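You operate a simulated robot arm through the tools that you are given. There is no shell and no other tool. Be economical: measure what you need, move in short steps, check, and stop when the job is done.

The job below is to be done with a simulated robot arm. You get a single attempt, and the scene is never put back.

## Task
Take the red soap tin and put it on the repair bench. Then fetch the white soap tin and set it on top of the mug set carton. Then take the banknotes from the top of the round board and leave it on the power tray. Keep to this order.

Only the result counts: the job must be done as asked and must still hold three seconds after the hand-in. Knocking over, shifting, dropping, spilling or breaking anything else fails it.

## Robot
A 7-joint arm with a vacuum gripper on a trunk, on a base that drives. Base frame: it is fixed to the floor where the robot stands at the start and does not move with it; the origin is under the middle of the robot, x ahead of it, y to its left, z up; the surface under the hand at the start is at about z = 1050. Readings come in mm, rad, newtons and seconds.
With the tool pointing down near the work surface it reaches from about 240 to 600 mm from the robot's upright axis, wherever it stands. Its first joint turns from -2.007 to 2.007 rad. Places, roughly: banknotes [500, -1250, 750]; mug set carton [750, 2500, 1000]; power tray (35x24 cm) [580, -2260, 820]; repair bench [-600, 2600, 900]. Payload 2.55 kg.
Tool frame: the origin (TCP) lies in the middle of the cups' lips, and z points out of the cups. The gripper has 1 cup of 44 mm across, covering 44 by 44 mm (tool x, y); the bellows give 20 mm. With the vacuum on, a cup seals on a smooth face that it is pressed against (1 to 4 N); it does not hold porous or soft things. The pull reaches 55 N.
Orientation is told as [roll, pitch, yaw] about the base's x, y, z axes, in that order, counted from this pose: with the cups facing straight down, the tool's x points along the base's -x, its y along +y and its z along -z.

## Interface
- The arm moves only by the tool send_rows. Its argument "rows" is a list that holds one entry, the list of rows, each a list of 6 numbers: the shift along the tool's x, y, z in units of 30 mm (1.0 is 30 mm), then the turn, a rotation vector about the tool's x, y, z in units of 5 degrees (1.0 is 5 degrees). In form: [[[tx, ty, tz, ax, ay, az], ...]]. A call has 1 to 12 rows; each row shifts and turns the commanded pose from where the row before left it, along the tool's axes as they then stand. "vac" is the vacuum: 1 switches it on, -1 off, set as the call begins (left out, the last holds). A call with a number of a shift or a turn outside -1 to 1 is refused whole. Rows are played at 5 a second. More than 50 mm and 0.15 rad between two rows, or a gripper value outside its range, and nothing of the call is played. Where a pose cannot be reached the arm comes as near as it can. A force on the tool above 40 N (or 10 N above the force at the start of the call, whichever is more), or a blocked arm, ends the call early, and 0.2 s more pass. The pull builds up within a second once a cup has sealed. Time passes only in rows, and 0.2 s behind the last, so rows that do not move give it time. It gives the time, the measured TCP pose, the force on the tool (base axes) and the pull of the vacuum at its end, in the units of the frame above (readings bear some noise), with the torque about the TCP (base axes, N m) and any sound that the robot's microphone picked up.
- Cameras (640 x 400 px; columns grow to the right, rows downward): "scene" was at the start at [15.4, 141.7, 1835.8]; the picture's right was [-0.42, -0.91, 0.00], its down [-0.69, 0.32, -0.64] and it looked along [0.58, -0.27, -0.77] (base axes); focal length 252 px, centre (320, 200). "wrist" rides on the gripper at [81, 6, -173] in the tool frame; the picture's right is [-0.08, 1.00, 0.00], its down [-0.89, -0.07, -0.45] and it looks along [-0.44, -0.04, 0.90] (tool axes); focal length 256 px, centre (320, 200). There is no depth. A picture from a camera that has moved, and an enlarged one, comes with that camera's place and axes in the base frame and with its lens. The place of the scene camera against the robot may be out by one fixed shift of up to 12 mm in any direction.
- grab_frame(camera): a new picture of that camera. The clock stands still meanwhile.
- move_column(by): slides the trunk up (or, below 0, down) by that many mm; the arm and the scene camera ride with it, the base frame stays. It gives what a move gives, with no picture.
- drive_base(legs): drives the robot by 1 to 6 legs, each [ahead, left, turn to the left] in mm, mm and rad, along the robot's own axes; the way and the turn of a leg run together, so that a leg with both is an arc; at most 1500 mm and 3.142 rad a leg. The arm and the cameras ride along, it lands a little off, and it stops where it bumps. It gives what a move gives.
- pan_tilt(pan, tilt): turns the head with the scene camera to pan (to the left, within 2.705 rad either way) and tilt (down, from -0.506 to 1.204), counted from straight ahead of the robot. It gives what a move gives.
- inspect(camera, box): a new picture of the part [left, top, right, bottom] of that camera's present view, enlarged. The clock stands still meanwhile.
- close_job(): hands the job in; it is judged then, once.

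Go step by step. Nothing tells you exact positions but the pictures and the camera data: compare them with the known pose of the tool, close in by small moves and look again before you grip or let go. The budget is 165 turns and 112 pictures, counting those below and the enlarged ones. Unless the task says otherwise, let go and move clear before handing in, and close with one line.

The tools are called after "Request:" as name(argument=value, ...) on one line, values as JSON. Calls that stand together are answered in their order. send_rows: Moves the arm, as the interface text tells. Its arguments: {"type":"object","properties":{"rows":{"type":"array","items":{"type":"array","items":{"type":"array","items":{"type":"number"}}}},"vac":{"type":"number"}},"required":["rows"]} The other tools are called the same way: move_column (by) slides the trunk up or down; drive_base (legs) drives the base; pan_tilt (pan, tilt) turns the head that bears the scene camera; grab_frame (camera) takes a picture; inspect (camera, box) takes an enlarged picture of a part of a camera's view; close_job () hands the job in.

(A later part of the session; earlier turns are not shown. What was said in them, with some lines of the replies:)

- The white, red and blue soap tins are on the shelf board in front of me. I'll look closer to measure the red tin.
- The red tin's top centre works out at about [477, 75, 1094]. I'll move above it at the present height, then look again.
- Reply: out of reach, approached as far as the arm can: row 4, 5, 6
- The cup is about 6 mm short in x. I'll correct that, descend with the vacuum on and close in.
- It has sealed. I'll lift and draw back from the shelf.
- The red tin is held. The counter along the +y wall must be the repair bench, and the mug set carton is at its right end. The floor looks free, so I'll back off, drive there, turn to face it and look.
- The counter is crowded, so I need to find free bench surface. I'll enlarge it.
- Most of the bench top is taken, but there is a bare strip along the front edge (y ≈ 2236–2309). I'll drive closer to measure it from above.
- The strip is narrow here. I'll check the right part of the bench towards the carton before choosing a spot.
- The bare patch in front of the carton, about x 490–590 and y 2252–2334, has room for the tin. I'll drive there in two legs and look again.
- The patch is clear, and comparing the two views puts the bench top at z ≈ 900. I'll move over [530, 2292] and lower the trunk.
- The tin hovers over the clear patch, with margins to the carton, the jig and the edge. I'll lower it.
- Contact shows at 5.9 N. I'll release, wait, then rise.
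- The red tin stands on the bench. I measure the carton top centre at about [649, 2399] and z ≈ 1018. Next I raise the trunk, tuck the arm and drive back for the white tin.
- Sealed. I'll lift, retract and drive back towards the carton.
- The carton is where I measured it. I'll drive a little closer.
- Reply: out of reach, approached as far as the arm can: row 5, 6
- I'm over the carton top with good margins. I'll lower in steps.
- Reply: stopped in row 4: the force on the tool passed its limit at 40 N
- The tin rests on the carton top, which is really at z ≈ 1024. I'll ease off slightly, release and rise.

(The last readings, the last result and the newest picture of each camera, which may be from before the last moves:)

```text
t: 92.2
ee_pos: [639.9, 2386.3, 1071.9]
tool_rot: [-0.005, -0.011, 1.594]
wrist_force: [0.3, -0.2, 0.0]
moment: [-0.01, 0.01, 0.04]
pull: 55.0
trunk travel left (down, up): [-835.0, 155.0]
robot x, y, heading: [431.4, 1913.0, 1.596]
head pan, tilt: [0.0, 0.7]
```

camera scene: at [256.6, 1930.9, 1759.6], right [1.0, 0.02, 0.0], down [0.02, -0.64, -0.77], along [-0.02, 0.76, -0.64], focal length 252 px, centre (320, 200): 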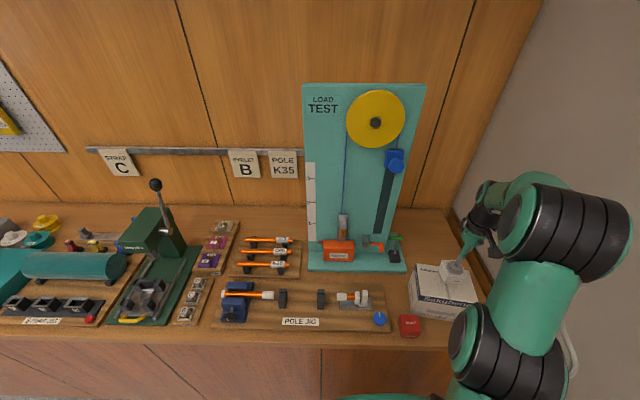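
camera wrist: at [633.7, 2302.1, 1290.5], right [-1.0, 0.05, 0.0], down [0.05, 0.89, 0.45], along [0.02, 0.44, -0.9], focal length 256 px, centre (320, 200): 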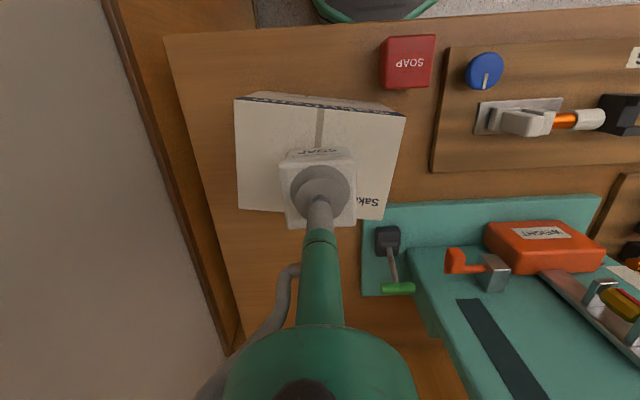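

Request:
send_rows(rows=[[[0, 0, 0, 0, 0, 0], [0, 0, 0, 0, 0, 0], [0, 0, 0, 0, 0, 0], [0, 0, 0, 0, 0, 0], [0, 0, -0.2, 0, 0, 0], [0, 0, -0.5, 0, 0, 0], [0, 0, -1, 0, 0, 0], [0.5, 0, -1, 0, 0, 0]]], vac=-1)

Request:
grab_frame(camera="wrist")

Request:
grab_frame(camera="scene")

```text
t: 94.0
ee_pos: [636.5, 2361.8, 1138.9]
tool_rot: [-0.008, -0.014, 1.597]
wrist_force: [0.4, -0.4, 0.5]
moment: [0.01, -0.02, 0.02]
pull: 0.0
out of reach, approached as far as the arm can: row 8
trunk travel left (down, up): [-835.0, 155.0]
robot x, y, heading: [431.0, 1912.9, 1.595]
head pan, tilt: [0.0, 0.7]
```

```text
72 pictures are left
camera wrist: at [630.0, 2279.2, 1309.3], right [-1.0, 0.05, -0.01], down [0.04, 0.89, 0.46], along [0.03, 0.46, -0.89], focal length 256 px, centre (320, 200)
```

wrist: 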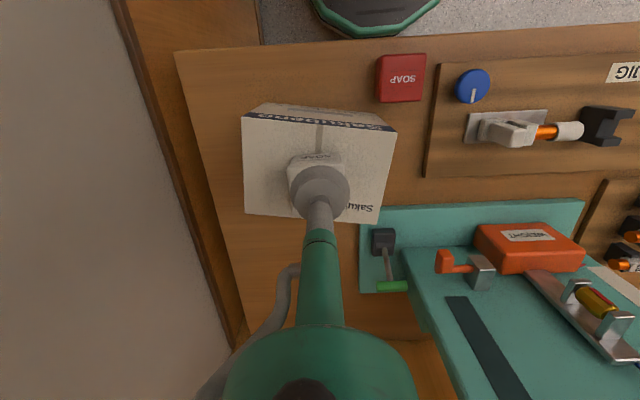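

```text
71 pictures are left
camera scene: at [256.6, 1928.9, 1759.6], right [1.0, 0.02, 0.0], down [0.02, -0.64, -0.77], along [-0.02, 0.77, -0.64], focal length 252 px, centre (320, 200)
```

scene: 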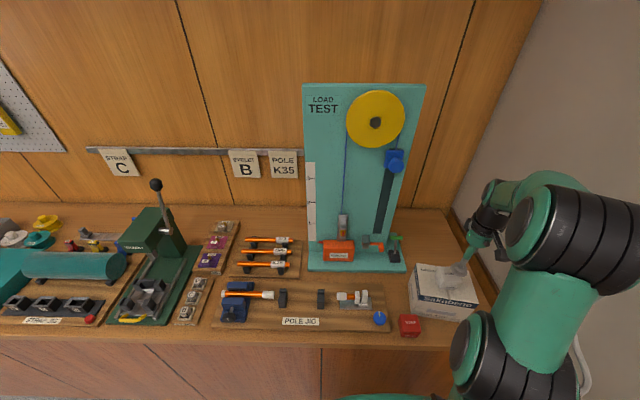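

Both tins are in place and the carton hasn't moved. I'll retract and drive back to the start area, then look towards the banknotes.

Request:
move_column(by=90)

Request:
send_rows(rows=[[[0.4, 0.9, 0, 0, 0, 0], [0.4, 0.9, 0, 0, 0, 0], [0.4, 0.9, 0, 0, 0, 0], [0.4, 0.9, 0, 0, 0, 0], [0.4, 0.9, 0, 0, 0, 0], [0.4, 0.9, 0, 0, 0, 0]]])

Request:
inspect(camera="wrist", box=[80, 80, 400, 300])

Request:
drive_base(legs=[[0, 790, 0], [-300, 0, 0], [0, 0, -1.593], [0, -1500, 0]])

Request:
pan_tilt(pan=-1.2, tilt=0.5)

Request:
grab_frame(camera="scene")

```text
t: 95.3
ee_pos: [635.9, 2364.1, 1226.7]
tool_rot: [-0.007, -0.012, 1.594]
wrist_force: [-0.2, 0.1, 0.5]
moment: [0.01, 0.01, 0.0]
pull: 0.1
trunk travel left (down, up): [-925.0, 65.0]
robot x, y, heading: [427.3, 1912.4, 1.594]
head pan, tilt: [0.0, 0.7]
```

```text
t: 96.7
ee_pos: [475.4, 2286.5, 1225.7]
tool_rot: [-0.009, -0.012, 1.596]
wrist_force: [0.2, 0.3, -0.3]
moment: [0.03, 0.02, 0.01]
pull: 0.0
trunk travel left (down, up): [-925.0, 65.0]
robot x, y, heading: [431.4, 1915.2, 1.595]
head pan, tilt: [0.0, 0.7]
```

```text
1.82 times, centred on (240, 190) of wrist
camera zoom: at [469.4, 2203.1, 1397.3], right [-1.0, 0.05, -0.01], down [0.04, 0.89, 0.46], along [0.03, 0.46, -0.89], focal length 465 px, centre (466, 218)
```

zoom: 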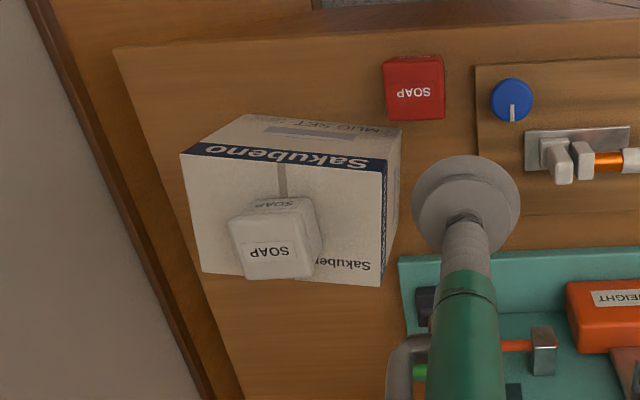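

```text
t: 113.5
ee_pos: [-1.7, 32.5, 1226.2]
tool_rot: [-0.009, -0.012, -0.015]
wrist_force: [-0.2, -0.3, 1.1]
moment: [0.01, -0.02, -0.01]
pull: 0.2
trunk travel left (down, up): [-925.0, 65.0]
robot x, y, heading: [-372.6, 96.3, -0.017]
head pan, tilt: [0.0, 0.7]
```

```text
t: 114.9
ee_pos: [-2.3, 32.4, 1226.2]
tool_rot: [-0.007, -0.012, -0.016]
wrist_force: [0.3, -0.6, 0.3]
moment: [0.04, 0.0, 0.05]
pull: 0.1
trunk travel left (down, up): [-925.0, 65.0]
robot x, y, heading: [-376.0, 96.3, -0.018]
head pan, tilt: [-1.201, 0.499]
```

```text
69 pictures are left
camera scene: at [-394.7, 185.3, 1867.4], right [-0.94, -0.35, 0.0], down [-0.17, 0.45, -0.88], along [0.31, -0.82, -0.48], focal length 252 px, centre (320, 200)
```

scene: 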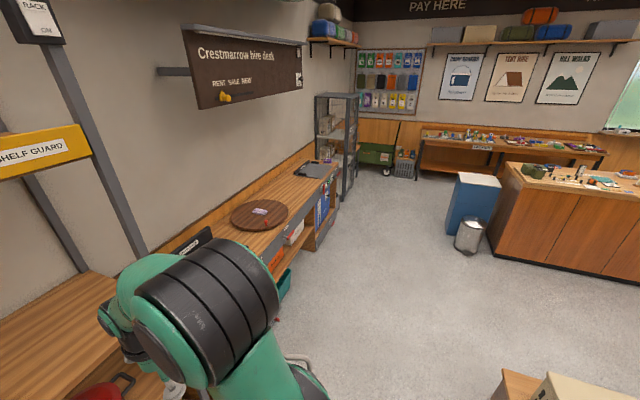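

The lane on the right is clear. I'll drive to y ≈ -1250 and look at the board and the tray.

Request:
drive_base(legs=[[0, 0, 0.017], [0, -1346, 0]])

Request:
pan_tilt(pan=-0.2, tilt=0.6)

Request:
grab_frame(camera="scene")

Request:
pan_tilt(pan=-1.0, tilt=0.6)

Request:
grab_frame(camera="scene")

```text
t: 122.0
ee_pos: [-10.3, -1317.8, 1225.2]
tool_rot: [-0.007, -0.013, -0.011]
wrist_force: [-0.9, -0.3, -0.1]
moment: [0.02, -0.02, -0.01]
pull: 0.0
trunk travel left (down, up): [-925.0, 65.0]
robot x, y, heading: [-379.4, -1256.5, -0.015]
head pan, tilt: [-1.201, 0.499]
```

```text
t: 123.3
ee_pos: [-9.4, -1317.4, 1225.3]
tool_rot: [-0.008, -0.012, -0.012]
wrist_force: [-0.4, -0.7, -0.6]
moment: [0.01, 0.0, -0.02]
pull: 0.1
trunk travel left (down, up): [-925.0, 65.0]
robot x, y, heading: [-383.3, -1260.7, -0.013]
head pan, tilt: [-0.201, 0.6]
```

```text
68 pictures are left
camera scene: at [-348.0, -1099.5, 1858.3], right [-0.21, -0.98, 0.0], down [-0.55, 0.12, -0.83], along [0.81, -0.18, -0.56], focal length 252 px, centre (320, 200)
```

scene: 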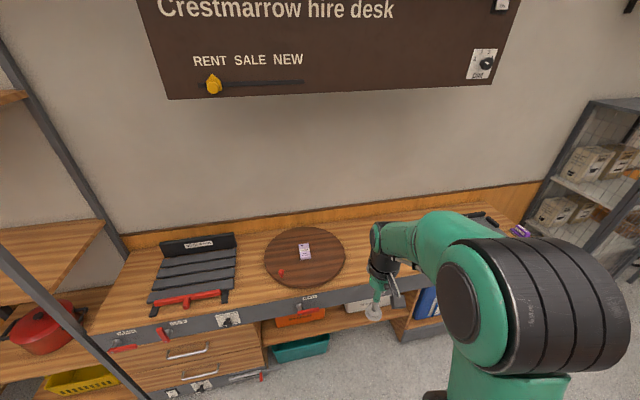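

```text
t: 124.4
ee_pos: [-9.8, -1317.4, 1226.7]
tool_rot: [-0.006, -0.011, -0.011]
wrist_force: [-0.8, -0.6, -0.6]
moment: [0.01, 0.0, -0.01]
pull: 0.0
trunk travel left (down, up): [-925.0, 65.0]
robot x, y, heading: [-384.5, -1252.6, -0.014]
head pan, tilt: [-1.0, 0.6]
```

```text
67 pictures are left
camera scene: at [-387.5, -1155.6, 1858.3], right [-0.85, -0.53, 0.0], down [-0.3, 0.48, -0.83], along [0.44, -0.7, -0.56], focal length 252 px, centre (320, 200)
```

scene: 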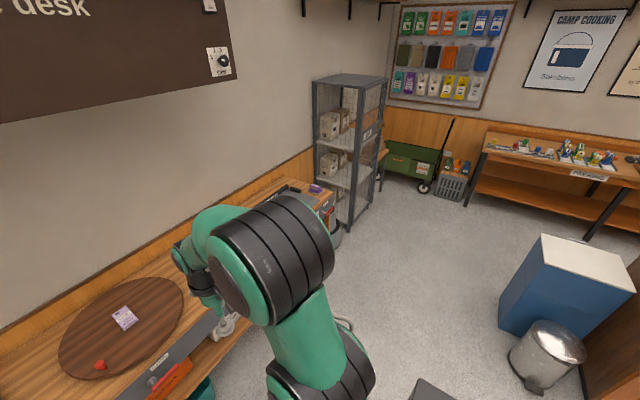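

The banknotes lie near the middle of the round board. I'll drive closer and triangulate the heights with the wrist camera.

Request:
drive_base(legs=[[0, 0, 0.015], [300, 0, 0]])

Request:
pan_tilt(pan=-0.3, tilt=0.8)

Request:
grab_frame(camera="wrist")

Request:
grab_frame(camera="scene")

```text
t: 126.8
ee_pos: [293.2, -1311.3, 1226.7]
tool_rot: [-0.007, -0.011, 0.002]
wrist_force: [0.1, 0.0, -0.3]
moment: [-0.02, 0.0, -0.01]
pull: 0.0
trunk travel left (down, up): [-925.0, 65.0]
robot x, y, heading: [-79.4, -1252.5, 0.001]
head pan, tilt: [-1.0, 0.6]
```

```text
t: 127.8
ee_pos: [292.5, -1311.7, 1226.4]
tool_rot: [-0.006, -0.011, 0.0]
wrist_force: [-0.6, 0.1, -0.1]
moment: [0.01, -0.01, 0.0]
pull: 0.0
trunk travel left (down, up): [-925.0, 65.0]
robot x, y, heading: [-78.9, -1254.4, 0.002]
head pan, tilt: [-0.3, 0.799]
```

```text
66 pictures are left
camera wrist: at [209.5, -1303.7, 1397.0], right [0.08, 1.0, -0.01], down [0.89, -0.07, 0.46], along [0.46, -0.04, -0.89], focal length 256 px, centre (320, 200)
```

wrist: 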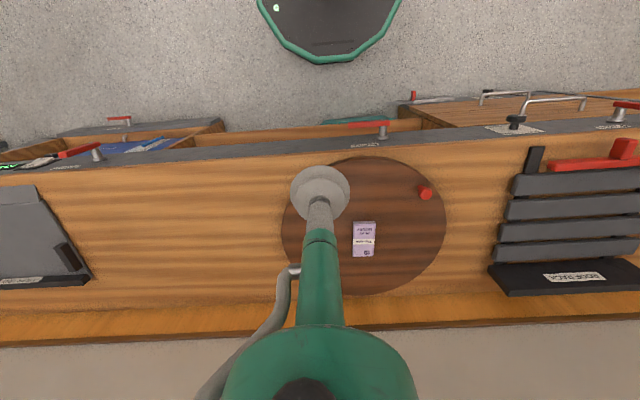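

```text
65 pictures are left
camera scene: at [-57.9, -1104.7, 1841.5], right [-0.29, -0.96, 0.0], down [-0.69, 0.21, -0.7], along [0.67, -0.21, -0.72], focal length 252 px, centre (320, 200)
```

scene: 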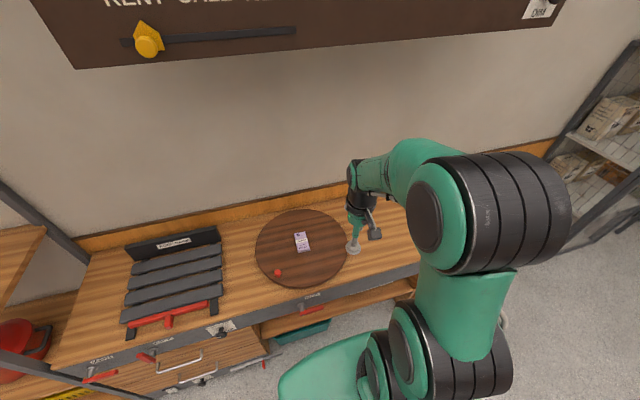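

The height is still uncertain. I'll lower the trunk 200 mm and triangulate again.

Request:
move_column(by=-200)

Request:
grab_frame(camera="wrist")

Request:
inspect(camera="wrist", box=[300, 130, 480, 330])

```text
t: 130.0
ee_pos: [293.0, -1311.3, 1026.2]
tool_rot: [-0.008, -0.013, 0.001]
wrist_force: [-0.6, -0.3, 0.2]
moment: [-0.02, 0.01, -0.01]
pull: 0.1
trunk travel left (down, up): [-725.0, 265.0]
robot x, y, heading: [-82.0, -1255.8, 0.001]
head pan, tilt: [-0.3, 0.799]
```

```text
64 pictures are left
camera wrist: at [209.3, -1303.7, 1197.1], right [0.08, 1.0, -0.01], down [0.89, -0.07, 0.46], along [0.46, -0.04, -0.89], focal length 256 px, centre (320, 200)
```

wrist: 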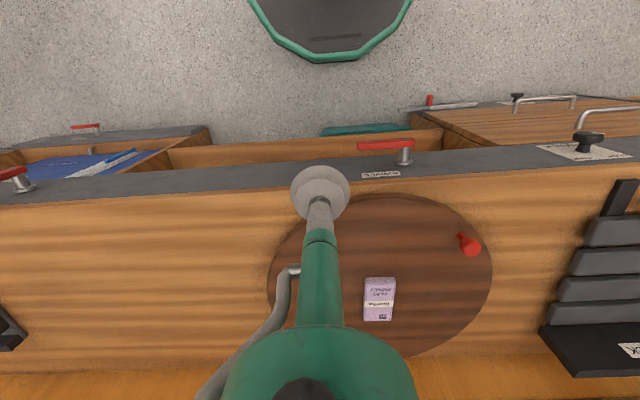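

```text
2.00 times, centred on (390, 230) of wrist
camera zoom: at [209.3, -1303.7, 1197.1], right [0.08, 1.0, -0.01], down [0.89, -0.07, 0.46], along [0.46, -0.04, -0.89], focal length 512 px, centre (180, 140)
```

zoom: 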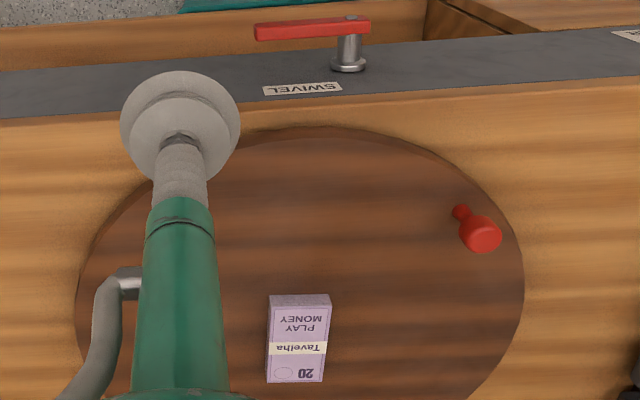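

The notes' top works out at about [621, -1223, 846]. I need to stand closer, around x ≈ 40, to reach them.

Request:
drive_base(legs=[[118, 30, 0]])

Request:
grab_frame(camera="wrist")

Request:
grab_frame(camera="scene")

```text
t: 131.3
ee_pos: [409.9, -1281.3, 1025.8]
tool_rot: [-0.008, -0.014, 0.003]
wrist_force: [-0.8, 0.4, 0.6]
moment: [-0.03, 0.04, 0.01]
pull: 0.0
trunk travel left (down, up): [-725.0, 265.0]
robot x, y, heading: [34.4, -1225.5, -0.0]
head pan, tilt: [-0.3, 0.799]
```

```text
62 pictures are left
camera wrist: at [327.0, -1273.3, 1196.8], right [0.08, 1.0, -0.01], down [0.89, -0.07, 0.46], along [0.46, -0.04, -0.89], focal length 256 px, centre (320, 200)
```

wrist: 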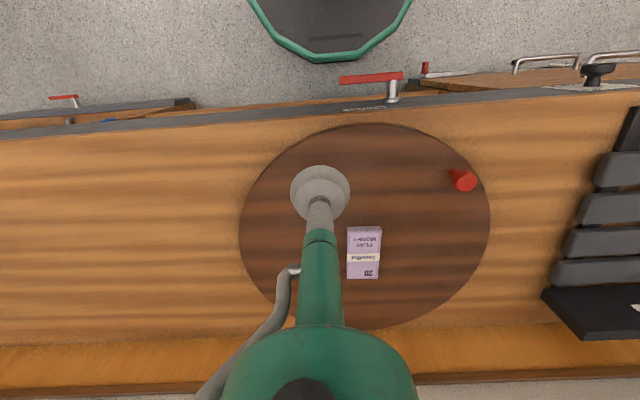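

```text
61 pictures are left
camera scene: at [60.1, -1074.0, 1641.4], right [-0.29, -0.96, 0.0], down [-0.69, 0.21, -0.7], along [0.67, -0.21, -0.72], focal length 252 px, centre (320, 200)
```

scene: 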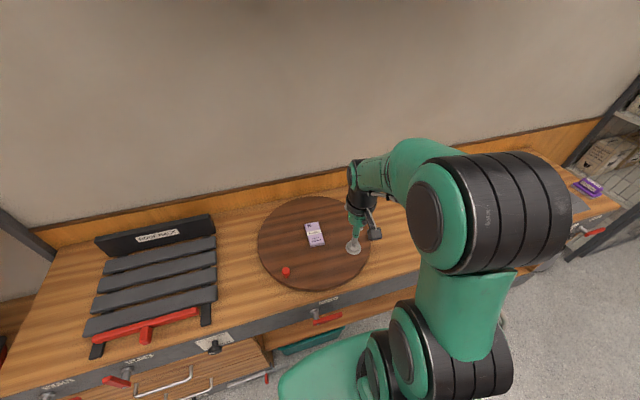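

Confirmed: the notes' centre is at about [619, -1223]. I'll extend over it while descending to z ≈ 925.

Request:
send_rows(rows=[[[-0.87, 0.242, 0.4, -0.09, 0.16, 0], [-0.87, 0.242, 0.4, 0, 0, 0], [-0.87, 0.242, 0.4, 0, 0, 0], [-0.87, 0.242, 0.4, 0, 0, 0], [-0.87, 0.242, 0.4, 0, 0, 0], [-0.87, 0.242, 0.4, 0, 0, 0], [-0.87, 0.242, 0.4, 0, 0, 0], [-0.87, 0.242, 0.4, 0, 0, 0], [0, 0, 0, 0, 0, 0]]])

Request:
grab_frame(camera="wrist")

```text
t: 133.3
ee_pos: [618.0, -1221.4, 929.2]
tool_rot: [0.0, 0.0, 0.002]
wrist_force: [0.3, -0.9, -0.3]
moment: [0.0, 0.0, -0.02]
pull: 0.1
trunk travel left (down, up): [-725.0, 265.0]
robot x, y, heading: [38.8, -1226.9, -0.002]
head pan, tilt: [-0.3, 0.799]
```

```text
60 pictures are left
camera wrist: at [537.2, -1215.5, 1102.1], right [0.08, 1.0, 0.0], down [0.89, -0.07, 0.45], along [0.44, -0.03, -0.9], focal length 256 px, centre (320, 200)
```

wrist: 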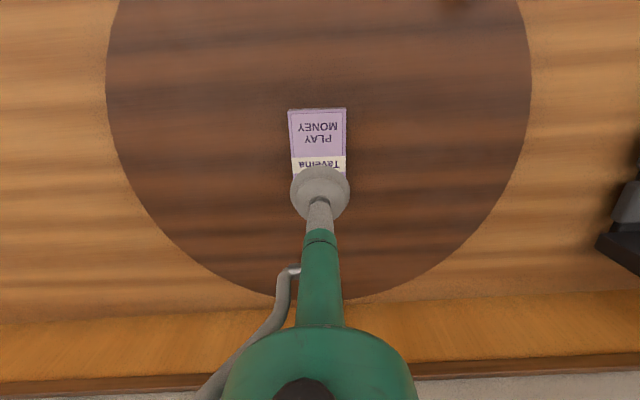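

Aligned over the notes' centre. I'll descend with the vacuum on.

Request:
send_rows(rows=[[[-0.05, 0, 0.7, 0, 0, 0], [0, 0, 0.7, 0, 0, 0], [0, 0, 0.6, 0, 0, 0], [0, 0, 0.4, 0, 0, 0], [0, 0, 0.2, 0, 0, 0], [0, 0, 0.1, 0, 0, 0], [0, 0, 0, 0, 0, 0], [0, 0, 0, 0, 0, 0]]], vac=1)

```text
t: 135.1
ee_pos: [619.4, -1222.2, 848.8]
tool_rot: [0.001, 0.0, 0.001]
wrist_force: [-0.5, 0.1, 0.0]
moment: [-0.01, -0.02, 0.0]
pull: 54.5
trunk travel left (down, up): [-725.0, 265.0]
robot x, y, heading: [36.4, -1227.7, -0.001]
head pan, tilt: [-0.3, 0.799]
```

Sealed. I'll lift and retract.

Request:
send_rows(rows=[[[0, 0, -0.3, 0, 0, 0], [0, 0, -0.6, 0, 0, 0], [0, 0, -0.8, 0, 0, 0], [0, 0, -0.8, 0, 0, 0], [0.5, -0.2, -0.8, 0, 0, 0], [0.9, -0.2, -0.6, 0, 0, 0], [0.9, -0.2, -0.6, 0, 0, 0], [0.9, -0.2, -0.6, 0, 0, 0], [0.9, -0.2, -0.5, 0, 0, 0], [0.9, -0.2, -0.5, 0, 0, 0], [0.9, -0.2, 0, 0, 0, 0], [0.9, -0.2, 0, 0, 0, 0]]])

Request:
drive_base(legs=[[-200, 0, 0], [0, -900, 0]])

Request:
grab_frame(camera="wrist")

Request:
grab_frame(camera="scene")

```text
t: 137.7
ee_pos: [414.6, -1271.0, 1032.0]
tool_rot: [-0.002, -0.002, 0.001]
wrist_force: [-0.7, 0.1, -0.2]
moment: [-0.01, -0.04, -0.02]
pull: 55.0
trunk travel left (down, up): [-725.0, 265.0]
robot x, y, heading: [37.6, -1222.7, 0.003]
head pan, tilt: [-0.3, 0.799]
```

```text
t: 143.6
ee_pos: [215.6, -2178.7, 1032.8]
tool_rot: [0.001, -0.001, -0.002]
wrist_force: [1.0, 0.7, -1.1]
moment: [0.01, 0.01, 0.04]
pull: 54.7
trunk travel left (down, up): [-725.0, 265.0]
robot x, y, heading: [-164.5, -2133.2, 0.0]
head pan, tilt: [-0.3, 0.799]
```

```text
59 pictures are left
camera wrist: at [133.6, -2171.5, 1204.5], right [0.08, 1.0, 0.0], down [0.89, -0.07, 0.44], along [0.44, -0.04, -0.9], focal length 256 px, centre (320, 200)
```

wrist: 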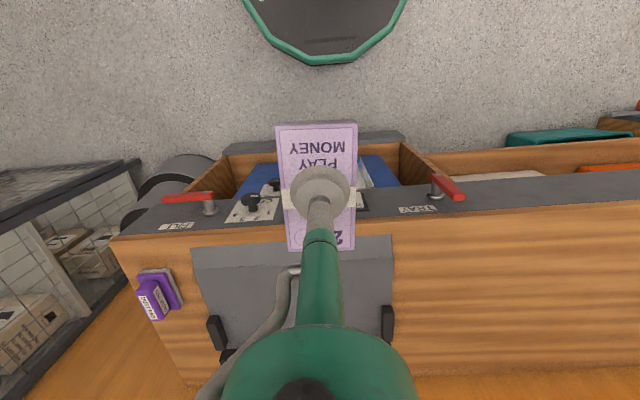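

```text
58 pictures are left
camera scene: at [-142.2, -1980.5, 1641.5], right [-0.3, -0.95, 0.0], down [-0.68, 0.21, -0.7], along [0.67, -0.21, -0.72], focal length 252 px, centre (320, 200)
```

scene: 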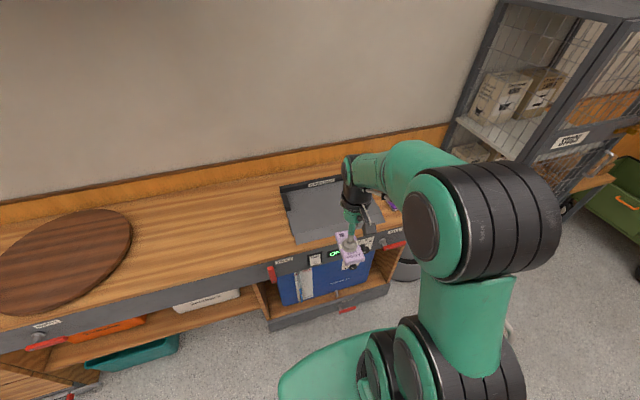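

The grey plate with the dark end bar should be the power tray. I'll look closer at it and its controls.

Request:
inspect(camera="scene", box=[250, 150, 430, 290])

Request:
inspect(camera="wrist", box=[110, 160, 480, 370])

```text
2.86 times, centred on (340, 220) of scene
camera zoom: at [-142.2, -1980.5, 1641.5], right [-0.3, -0.95, 0.0], down [-0.68, 0.21, -0.7], along [0.67, -0.21, -0.72], focal length 720 px, centre (263, 143)
```

zoom: 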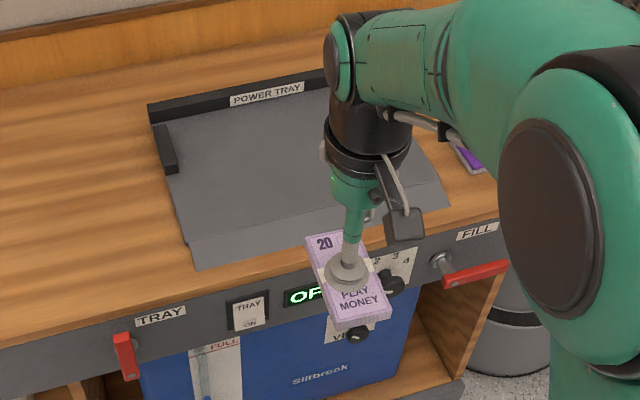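

```text
1.73 times, centred on (295, 265) of wrist
camera zoom: at [133.6, -2171.5, 1204.5], right [0.08, 1.0, 0.0], down [0.89, -0.07, 0.44], along [0.44, -0.04, -0.9], focal length 443 px, centre (363, 88)
```

zoom: 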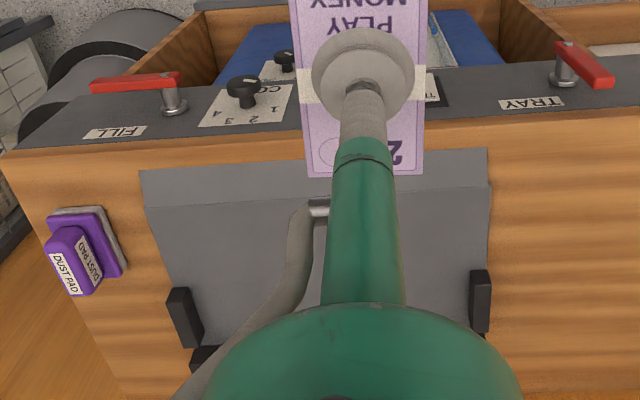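

It's labelled "POWER TRAY". The flat part's centre is about [560, -2255, 822], with a ramp in front. I'll drive in and move over it.

Request:
drive_base(legs=[[0, -70, 0], [178, 0, 0]])

Request:
grab_frame(camera="wrist")

```text
t: 145.7
ee_pos: [391.5, -2248.1, 1032.1]
tool_rot: [0.0, 0.002, 0.0]
wrist_force: [0.5, -0.2, -1.0]
moment: [0.0, 0.05, 0.05]
pull: 54.8
trunk travel left (down, up): [-725.0, 265.0]
robot x, y, heading: [10.7, -2200.1, 0.005]
head pan, tilt: [-0.3, 0.799]
```

```text
55 pictures are left
camera wrist: at [311.2, -2241.7, 1204.2], right [0.08, 1.0, 0.0], down [0.89, -0.07, 0.44], along [0.44, -0.04, -0.9], focal length 256 px, centre (320, 200)
```

wrist: 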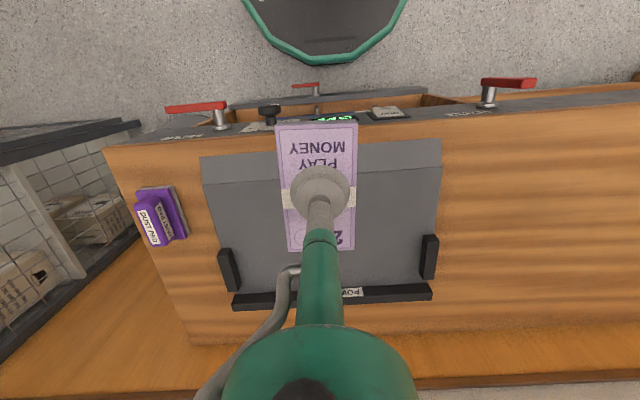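

Request:
send_rows(rows=[[[-0.96, -0.05, 0.5, 0, 0, 0], [-0.96, -0.05, 0.5, 0, 0, 0], [-0.96, -0.05, 0.6, 0, 0, 0], [-0.96, -0.05, 0.7, 0, 0, 0], [-0.96, -0.05, 0.8, 0, 0, 0], [-0.96, -0.05, 0.8, 0, 0, 0], [0, 0, 0.5, 0, 0, 0]]])

Request:
grab_frame(camera="wrist")

Request:
grab_frame(camera="scene")

```text
t: 147.3
ee_pos: [563.0, -2257.9, 900.4]
tool_rot: [0.0, 0.0, -0.002]
wrist_force: [-0.2, 0.7, -0.6]
moment: [0.01, -0.01, -0.02]
pull: 55.0
trunk travel left (down, up): [-725.0, 265.0]
robot x, y, heading: [11.6, -2201.1, -0.0]
head pan, tilt: [-0.3, 0.799]
```

```text
54 pictures are left
camera wrist: at [482.8, -2250.7, 1072.7], right [0.08, 1.0, 0.0], down [0.89, -0.07, 0.45], along [0.44, -0.04, -0.9], focal length 256 px, centre (320, 200)
```

wrist: 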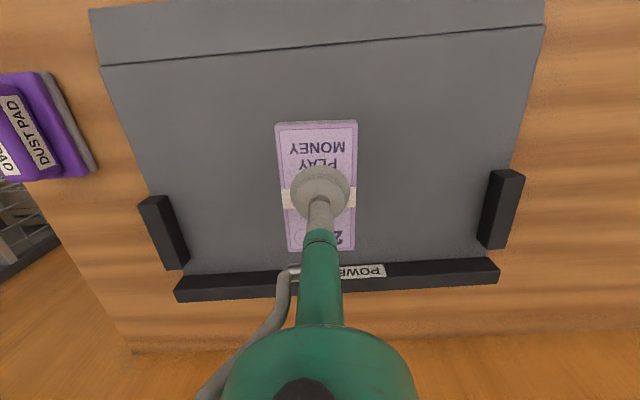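

```text
53 pictures are left
camera scene: at [33.8, -2050.5, 1641.5], right [-0.3, -0.95, 0.0], down [-0.68, 0.21, -0.7], along [0.67, -0.21, -0.72], focal length 252 px, centre (320, 200)
```

scene: 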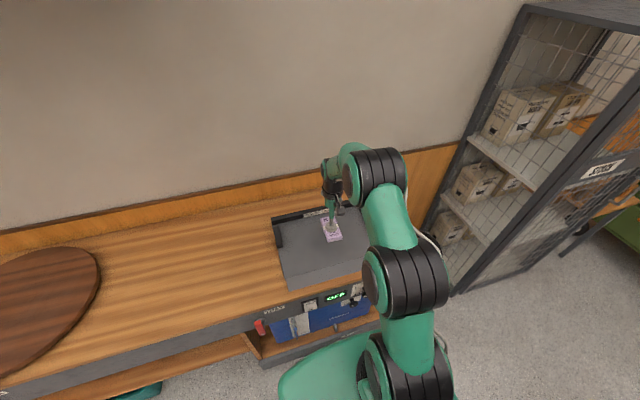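

The notes are centred over the tray's flat part. I'll lower gently.

Request:
send_rows(rows=[[[0, 0, 0.6, 0, 0, 0], [0, 0, 0.5, 0, 0, 0], [0, 0, 0.3, 0, 0, 0], [0, 0, 0.15, 0, 0, 0], [0, 0, 0, 0, 0, 0]]])

Request:
inspect(camera="wrist", box=[220, 80, 420, 260])

```text
t: 148.5
ee_pos: [562.9, -2257.5, 852.6]
tool_rot: [-0.001, 0.0, -0.001]
wrist_force: [0.0, -0.2, 0.0]
moment: [-0.03, 0.01, 0.01]
pull: 54.9
trunk travel left (down, up): [-725.0, 265.0]
robot x, y, heading: [11.2, -2201.2, -0.003]
head pan, tilt: [-0.3, 0.799]
```

```text
2.22 times, centred on (320, 170) of wrist
camera zoom: at [483.4, -2250.9, 1025.7], right [0.08, 1.0, 0.0], down [0.89, -0.07, 0.45], along [0.44, -0.04, -0.9], focal length 569 px, centre (320, 267)
```

zoom: 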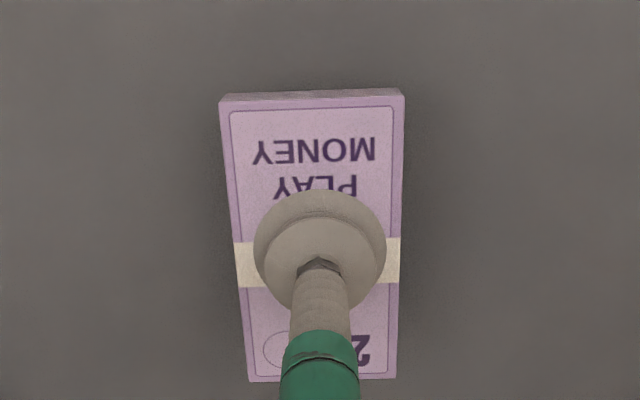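

Request:
send_rows(rows=[[[0, 0, 0.1, 0, 0, 0], [0, 0, 0.1, 0, 0, 0], [0, 0, 0.1, 0, 0, 0], [0, 0, 0, 0, 0, 0]]])

```text
t: 149.5
ee_pos: [564.0, -2258.6, 845.7]
tool_rot: [0.0, 0.001, -0.001]
wrist_force: [-0.1, -0.2, -0.2]
moment: [-0.01, -0.03, -0.03]
pull: 54.9
trunk travel left (down, up): [-725.0, 265.0]
robot x, y, heading: [12.0, -2202.2, -0.003]
head pan, tilt: [-0.3, 0.799]
```

Request:
send_rows(rows=[[[0, 0, 0.08, 0, 0, 0], [0, 0, 0.08, 0, 0, 0], [0, 0, 0, 0, 0, 0]]])

```text
t: 150.3
ee_pos: [564.4, -2258.2, 839.6]
tool_rot: [0.0, 0.0, -0.001]
wrist_force: [0.1, 0.5, -0.7]
moment: [-0.02, -0.04, -0.04]
pull: 54.8
trunk travel left (down, up): [-725.0, 265.0]
robot x, y, heading: [13.8, -2195.4, -0.003]
head pan, tilt: [-0.3, 0.799]
```

Request:
send_rows(rows=[[[0, 0, 0.08, 0, 0, 0], [0, 0, 0.08, 0, 0, 0], [0, 0, 0, 0, 0, 0]]])

Request:
inspect(camera="wrist", box=[220, 80, 420, 260])

```text
t: 151.1
ee_pos: [565.0, -2256.9, 835.5]
tool_rot: [-0.002, 0.001, 0.0]
wrist_force: [0.5, -0.5, -0.3]
moment: [0.0, 0.01, 0.04]
pull: 54.8
trunk travel left (down, up): [-725.0, 265.0]
robot x, y, heading: [11.6, -2201.3, -0.009]
head pan, tilt: [-0.3, 0.799]
```

```text
2.22 times, centred on (320, 170) of wrist
camera zoom: at [483.1, -2250.7, 1007.4], right [0.08, 1.0, 0.0], down [0.89, -0.07, 0.45], along [0.44, -0.04, -0.9], focal length 569 px, centre (320, 267)
```

zoom: 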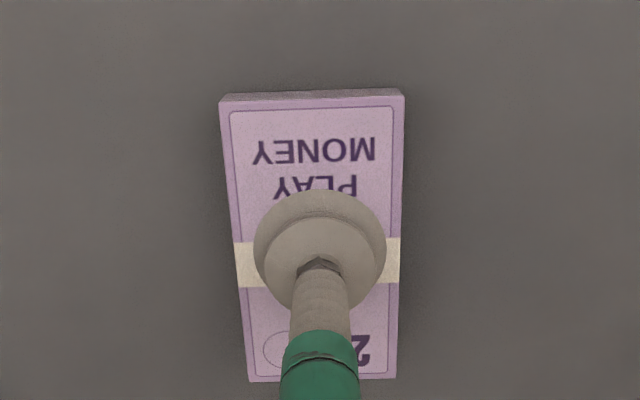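

Request:
send_rows(rows=[[[0, 0, 0.07, 0, 0, 0], [0, 0, 0.07, 0, 0, 0], [0, 0, 0.07, 0, 0, 0], [0, 0, 0, 0, 0, 0]]])

```text
t: 152.1
ee_pos: [563.3, -2256.7, 827.9]
tool_rot: [0.0, -0.001, -0.001]
wrist_force: [0.4, -0.5, -1.5]
moment: [-0.01, 0.0, -0.03]
pull: 55.2
trunk travel left (down, up): [-725.0, 265.0]
robot x, y, heading: [12.0, -2196.9, -0.003]
head pan, tilt: [-0.3, 0.799]
```

Request:
send_rows(rows=[[[0, 0, 0.07, 0, 0, 0], [0, 0, 0.07, 0, 0, 0], [0, 0, 0, 0, 0, 0]]])

```text
t: 152.9
ee_pos: [562.8, -2257.3, 826.6]
tool_rot: [0.001, -0.006, -0.001]
wrist_force: [-2.4, 0.1, 17.4]
moment: [0.01, 0.23, 0.0]
pull: 54.5
trunk travel left (down, up): [-725.0, 265.0]
robot x, y, heading: [9.9, -2201.3, 0.0]
head pan, tilt: [-0.3, 0.799]
```

In contact with the tray. I'll ease off, release and rise.

Request:
send_rows(rows=[[[0, 0, -0.08, 0, 0, 0], [0, 0, 0, 0, 0, 0]]])

Request:
send_rows(rows=[[[0, 0, 0, 0, 0, 0], [0, 0, 0, 0, 0, 0], [0, 0, 0, 0, 0, 0], [0, 0, 0, 0, 0, 0], [0, 0, -0.2, 0, 0, 0], [0, 0, -0.5, 0, 0, 0], [0, 0, -1, 0, 0, 0], [0.3, 0, -1, 0, 0, 0], [0.8, 0, -1, 0, 0, 0], [1, 0, -1, 0, 0, 0], [1, 0, -0.8, 0, 0, 0]]], vac=-1)

Request:
grab_frame(camera="wrist")

Request:
grab_frame(camera="scene")

```text
t: 153.5
ee_pos: [564.3, -2257.3, 826.0]
tool_rot: [0.0, -0.002, -0.001]
wrist_force: [1.7, 0.2, 5.5]
moment: [-0.02, -0.08, 0.0]
pull: 55.1
trunk travel left (down, up): [-725.0, 265.0]
robot x, y, heading: [13.8, -2196.5, -0.002]
head pan, tilt: [-0.3, 0.799]
```

```text
t: 155.9
ee_pos: [469.6, -2257.7, 992.6]
tool_rot: [0.0, 0.0, -0.001]
wrist_force: [-0.1, 0.0, 0.3]
moment: [0.01, -0.02, 0.03]
pull: 0.1
trunk travel left (down, up): [-725.0, 265.0]
robot x, y, heading: [9.2, -2200.7, -0.004]
head pan, tilt: [-0.3, 0.799]
```

```text
50 pictures are left
camera wrist: at [388.6, -2250.6, 1165.0], right [0.08, 1.0, 0.0], down [0.89, -0.07, 0.45], along [0.44, -0.04, -0.9], focal length 256 px, centre (320, 200)
```

wrist: 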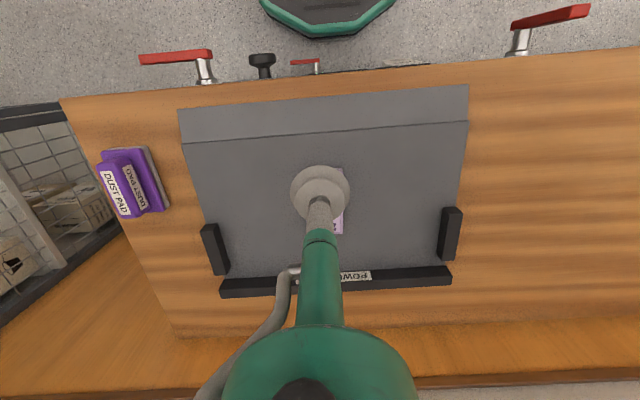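

```text
49 pictures are left
camera scene: at [32.8, -2050.4, 1641.4], right [-0.3, -0.95, 0.0], down [-0.68, 0.21, -0.7], along [0.67, -0.21, -0.72], focal length 252 px, centre (320, 200)
```

scene: 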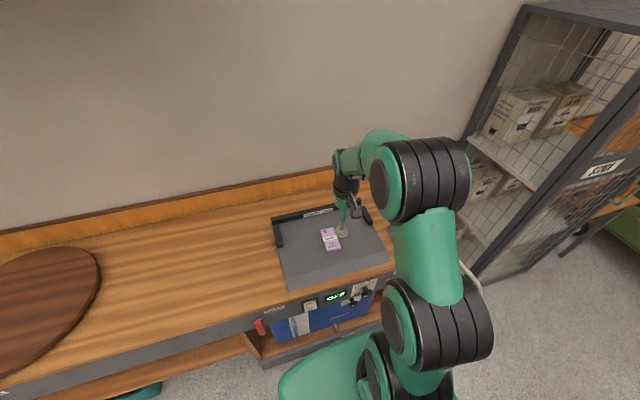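

The banknotes rest on the power tray and the arm is clear. Both tins were in place when I last saw them, so I'm handing in.

Request:
close_job()

```text
The job is handed in.
```

I handed the job in with all three moves done in the order you gave: the red soap tin is on the repair bench, the white one is on top of the mug set carton, and the banknotes are on the power tray.
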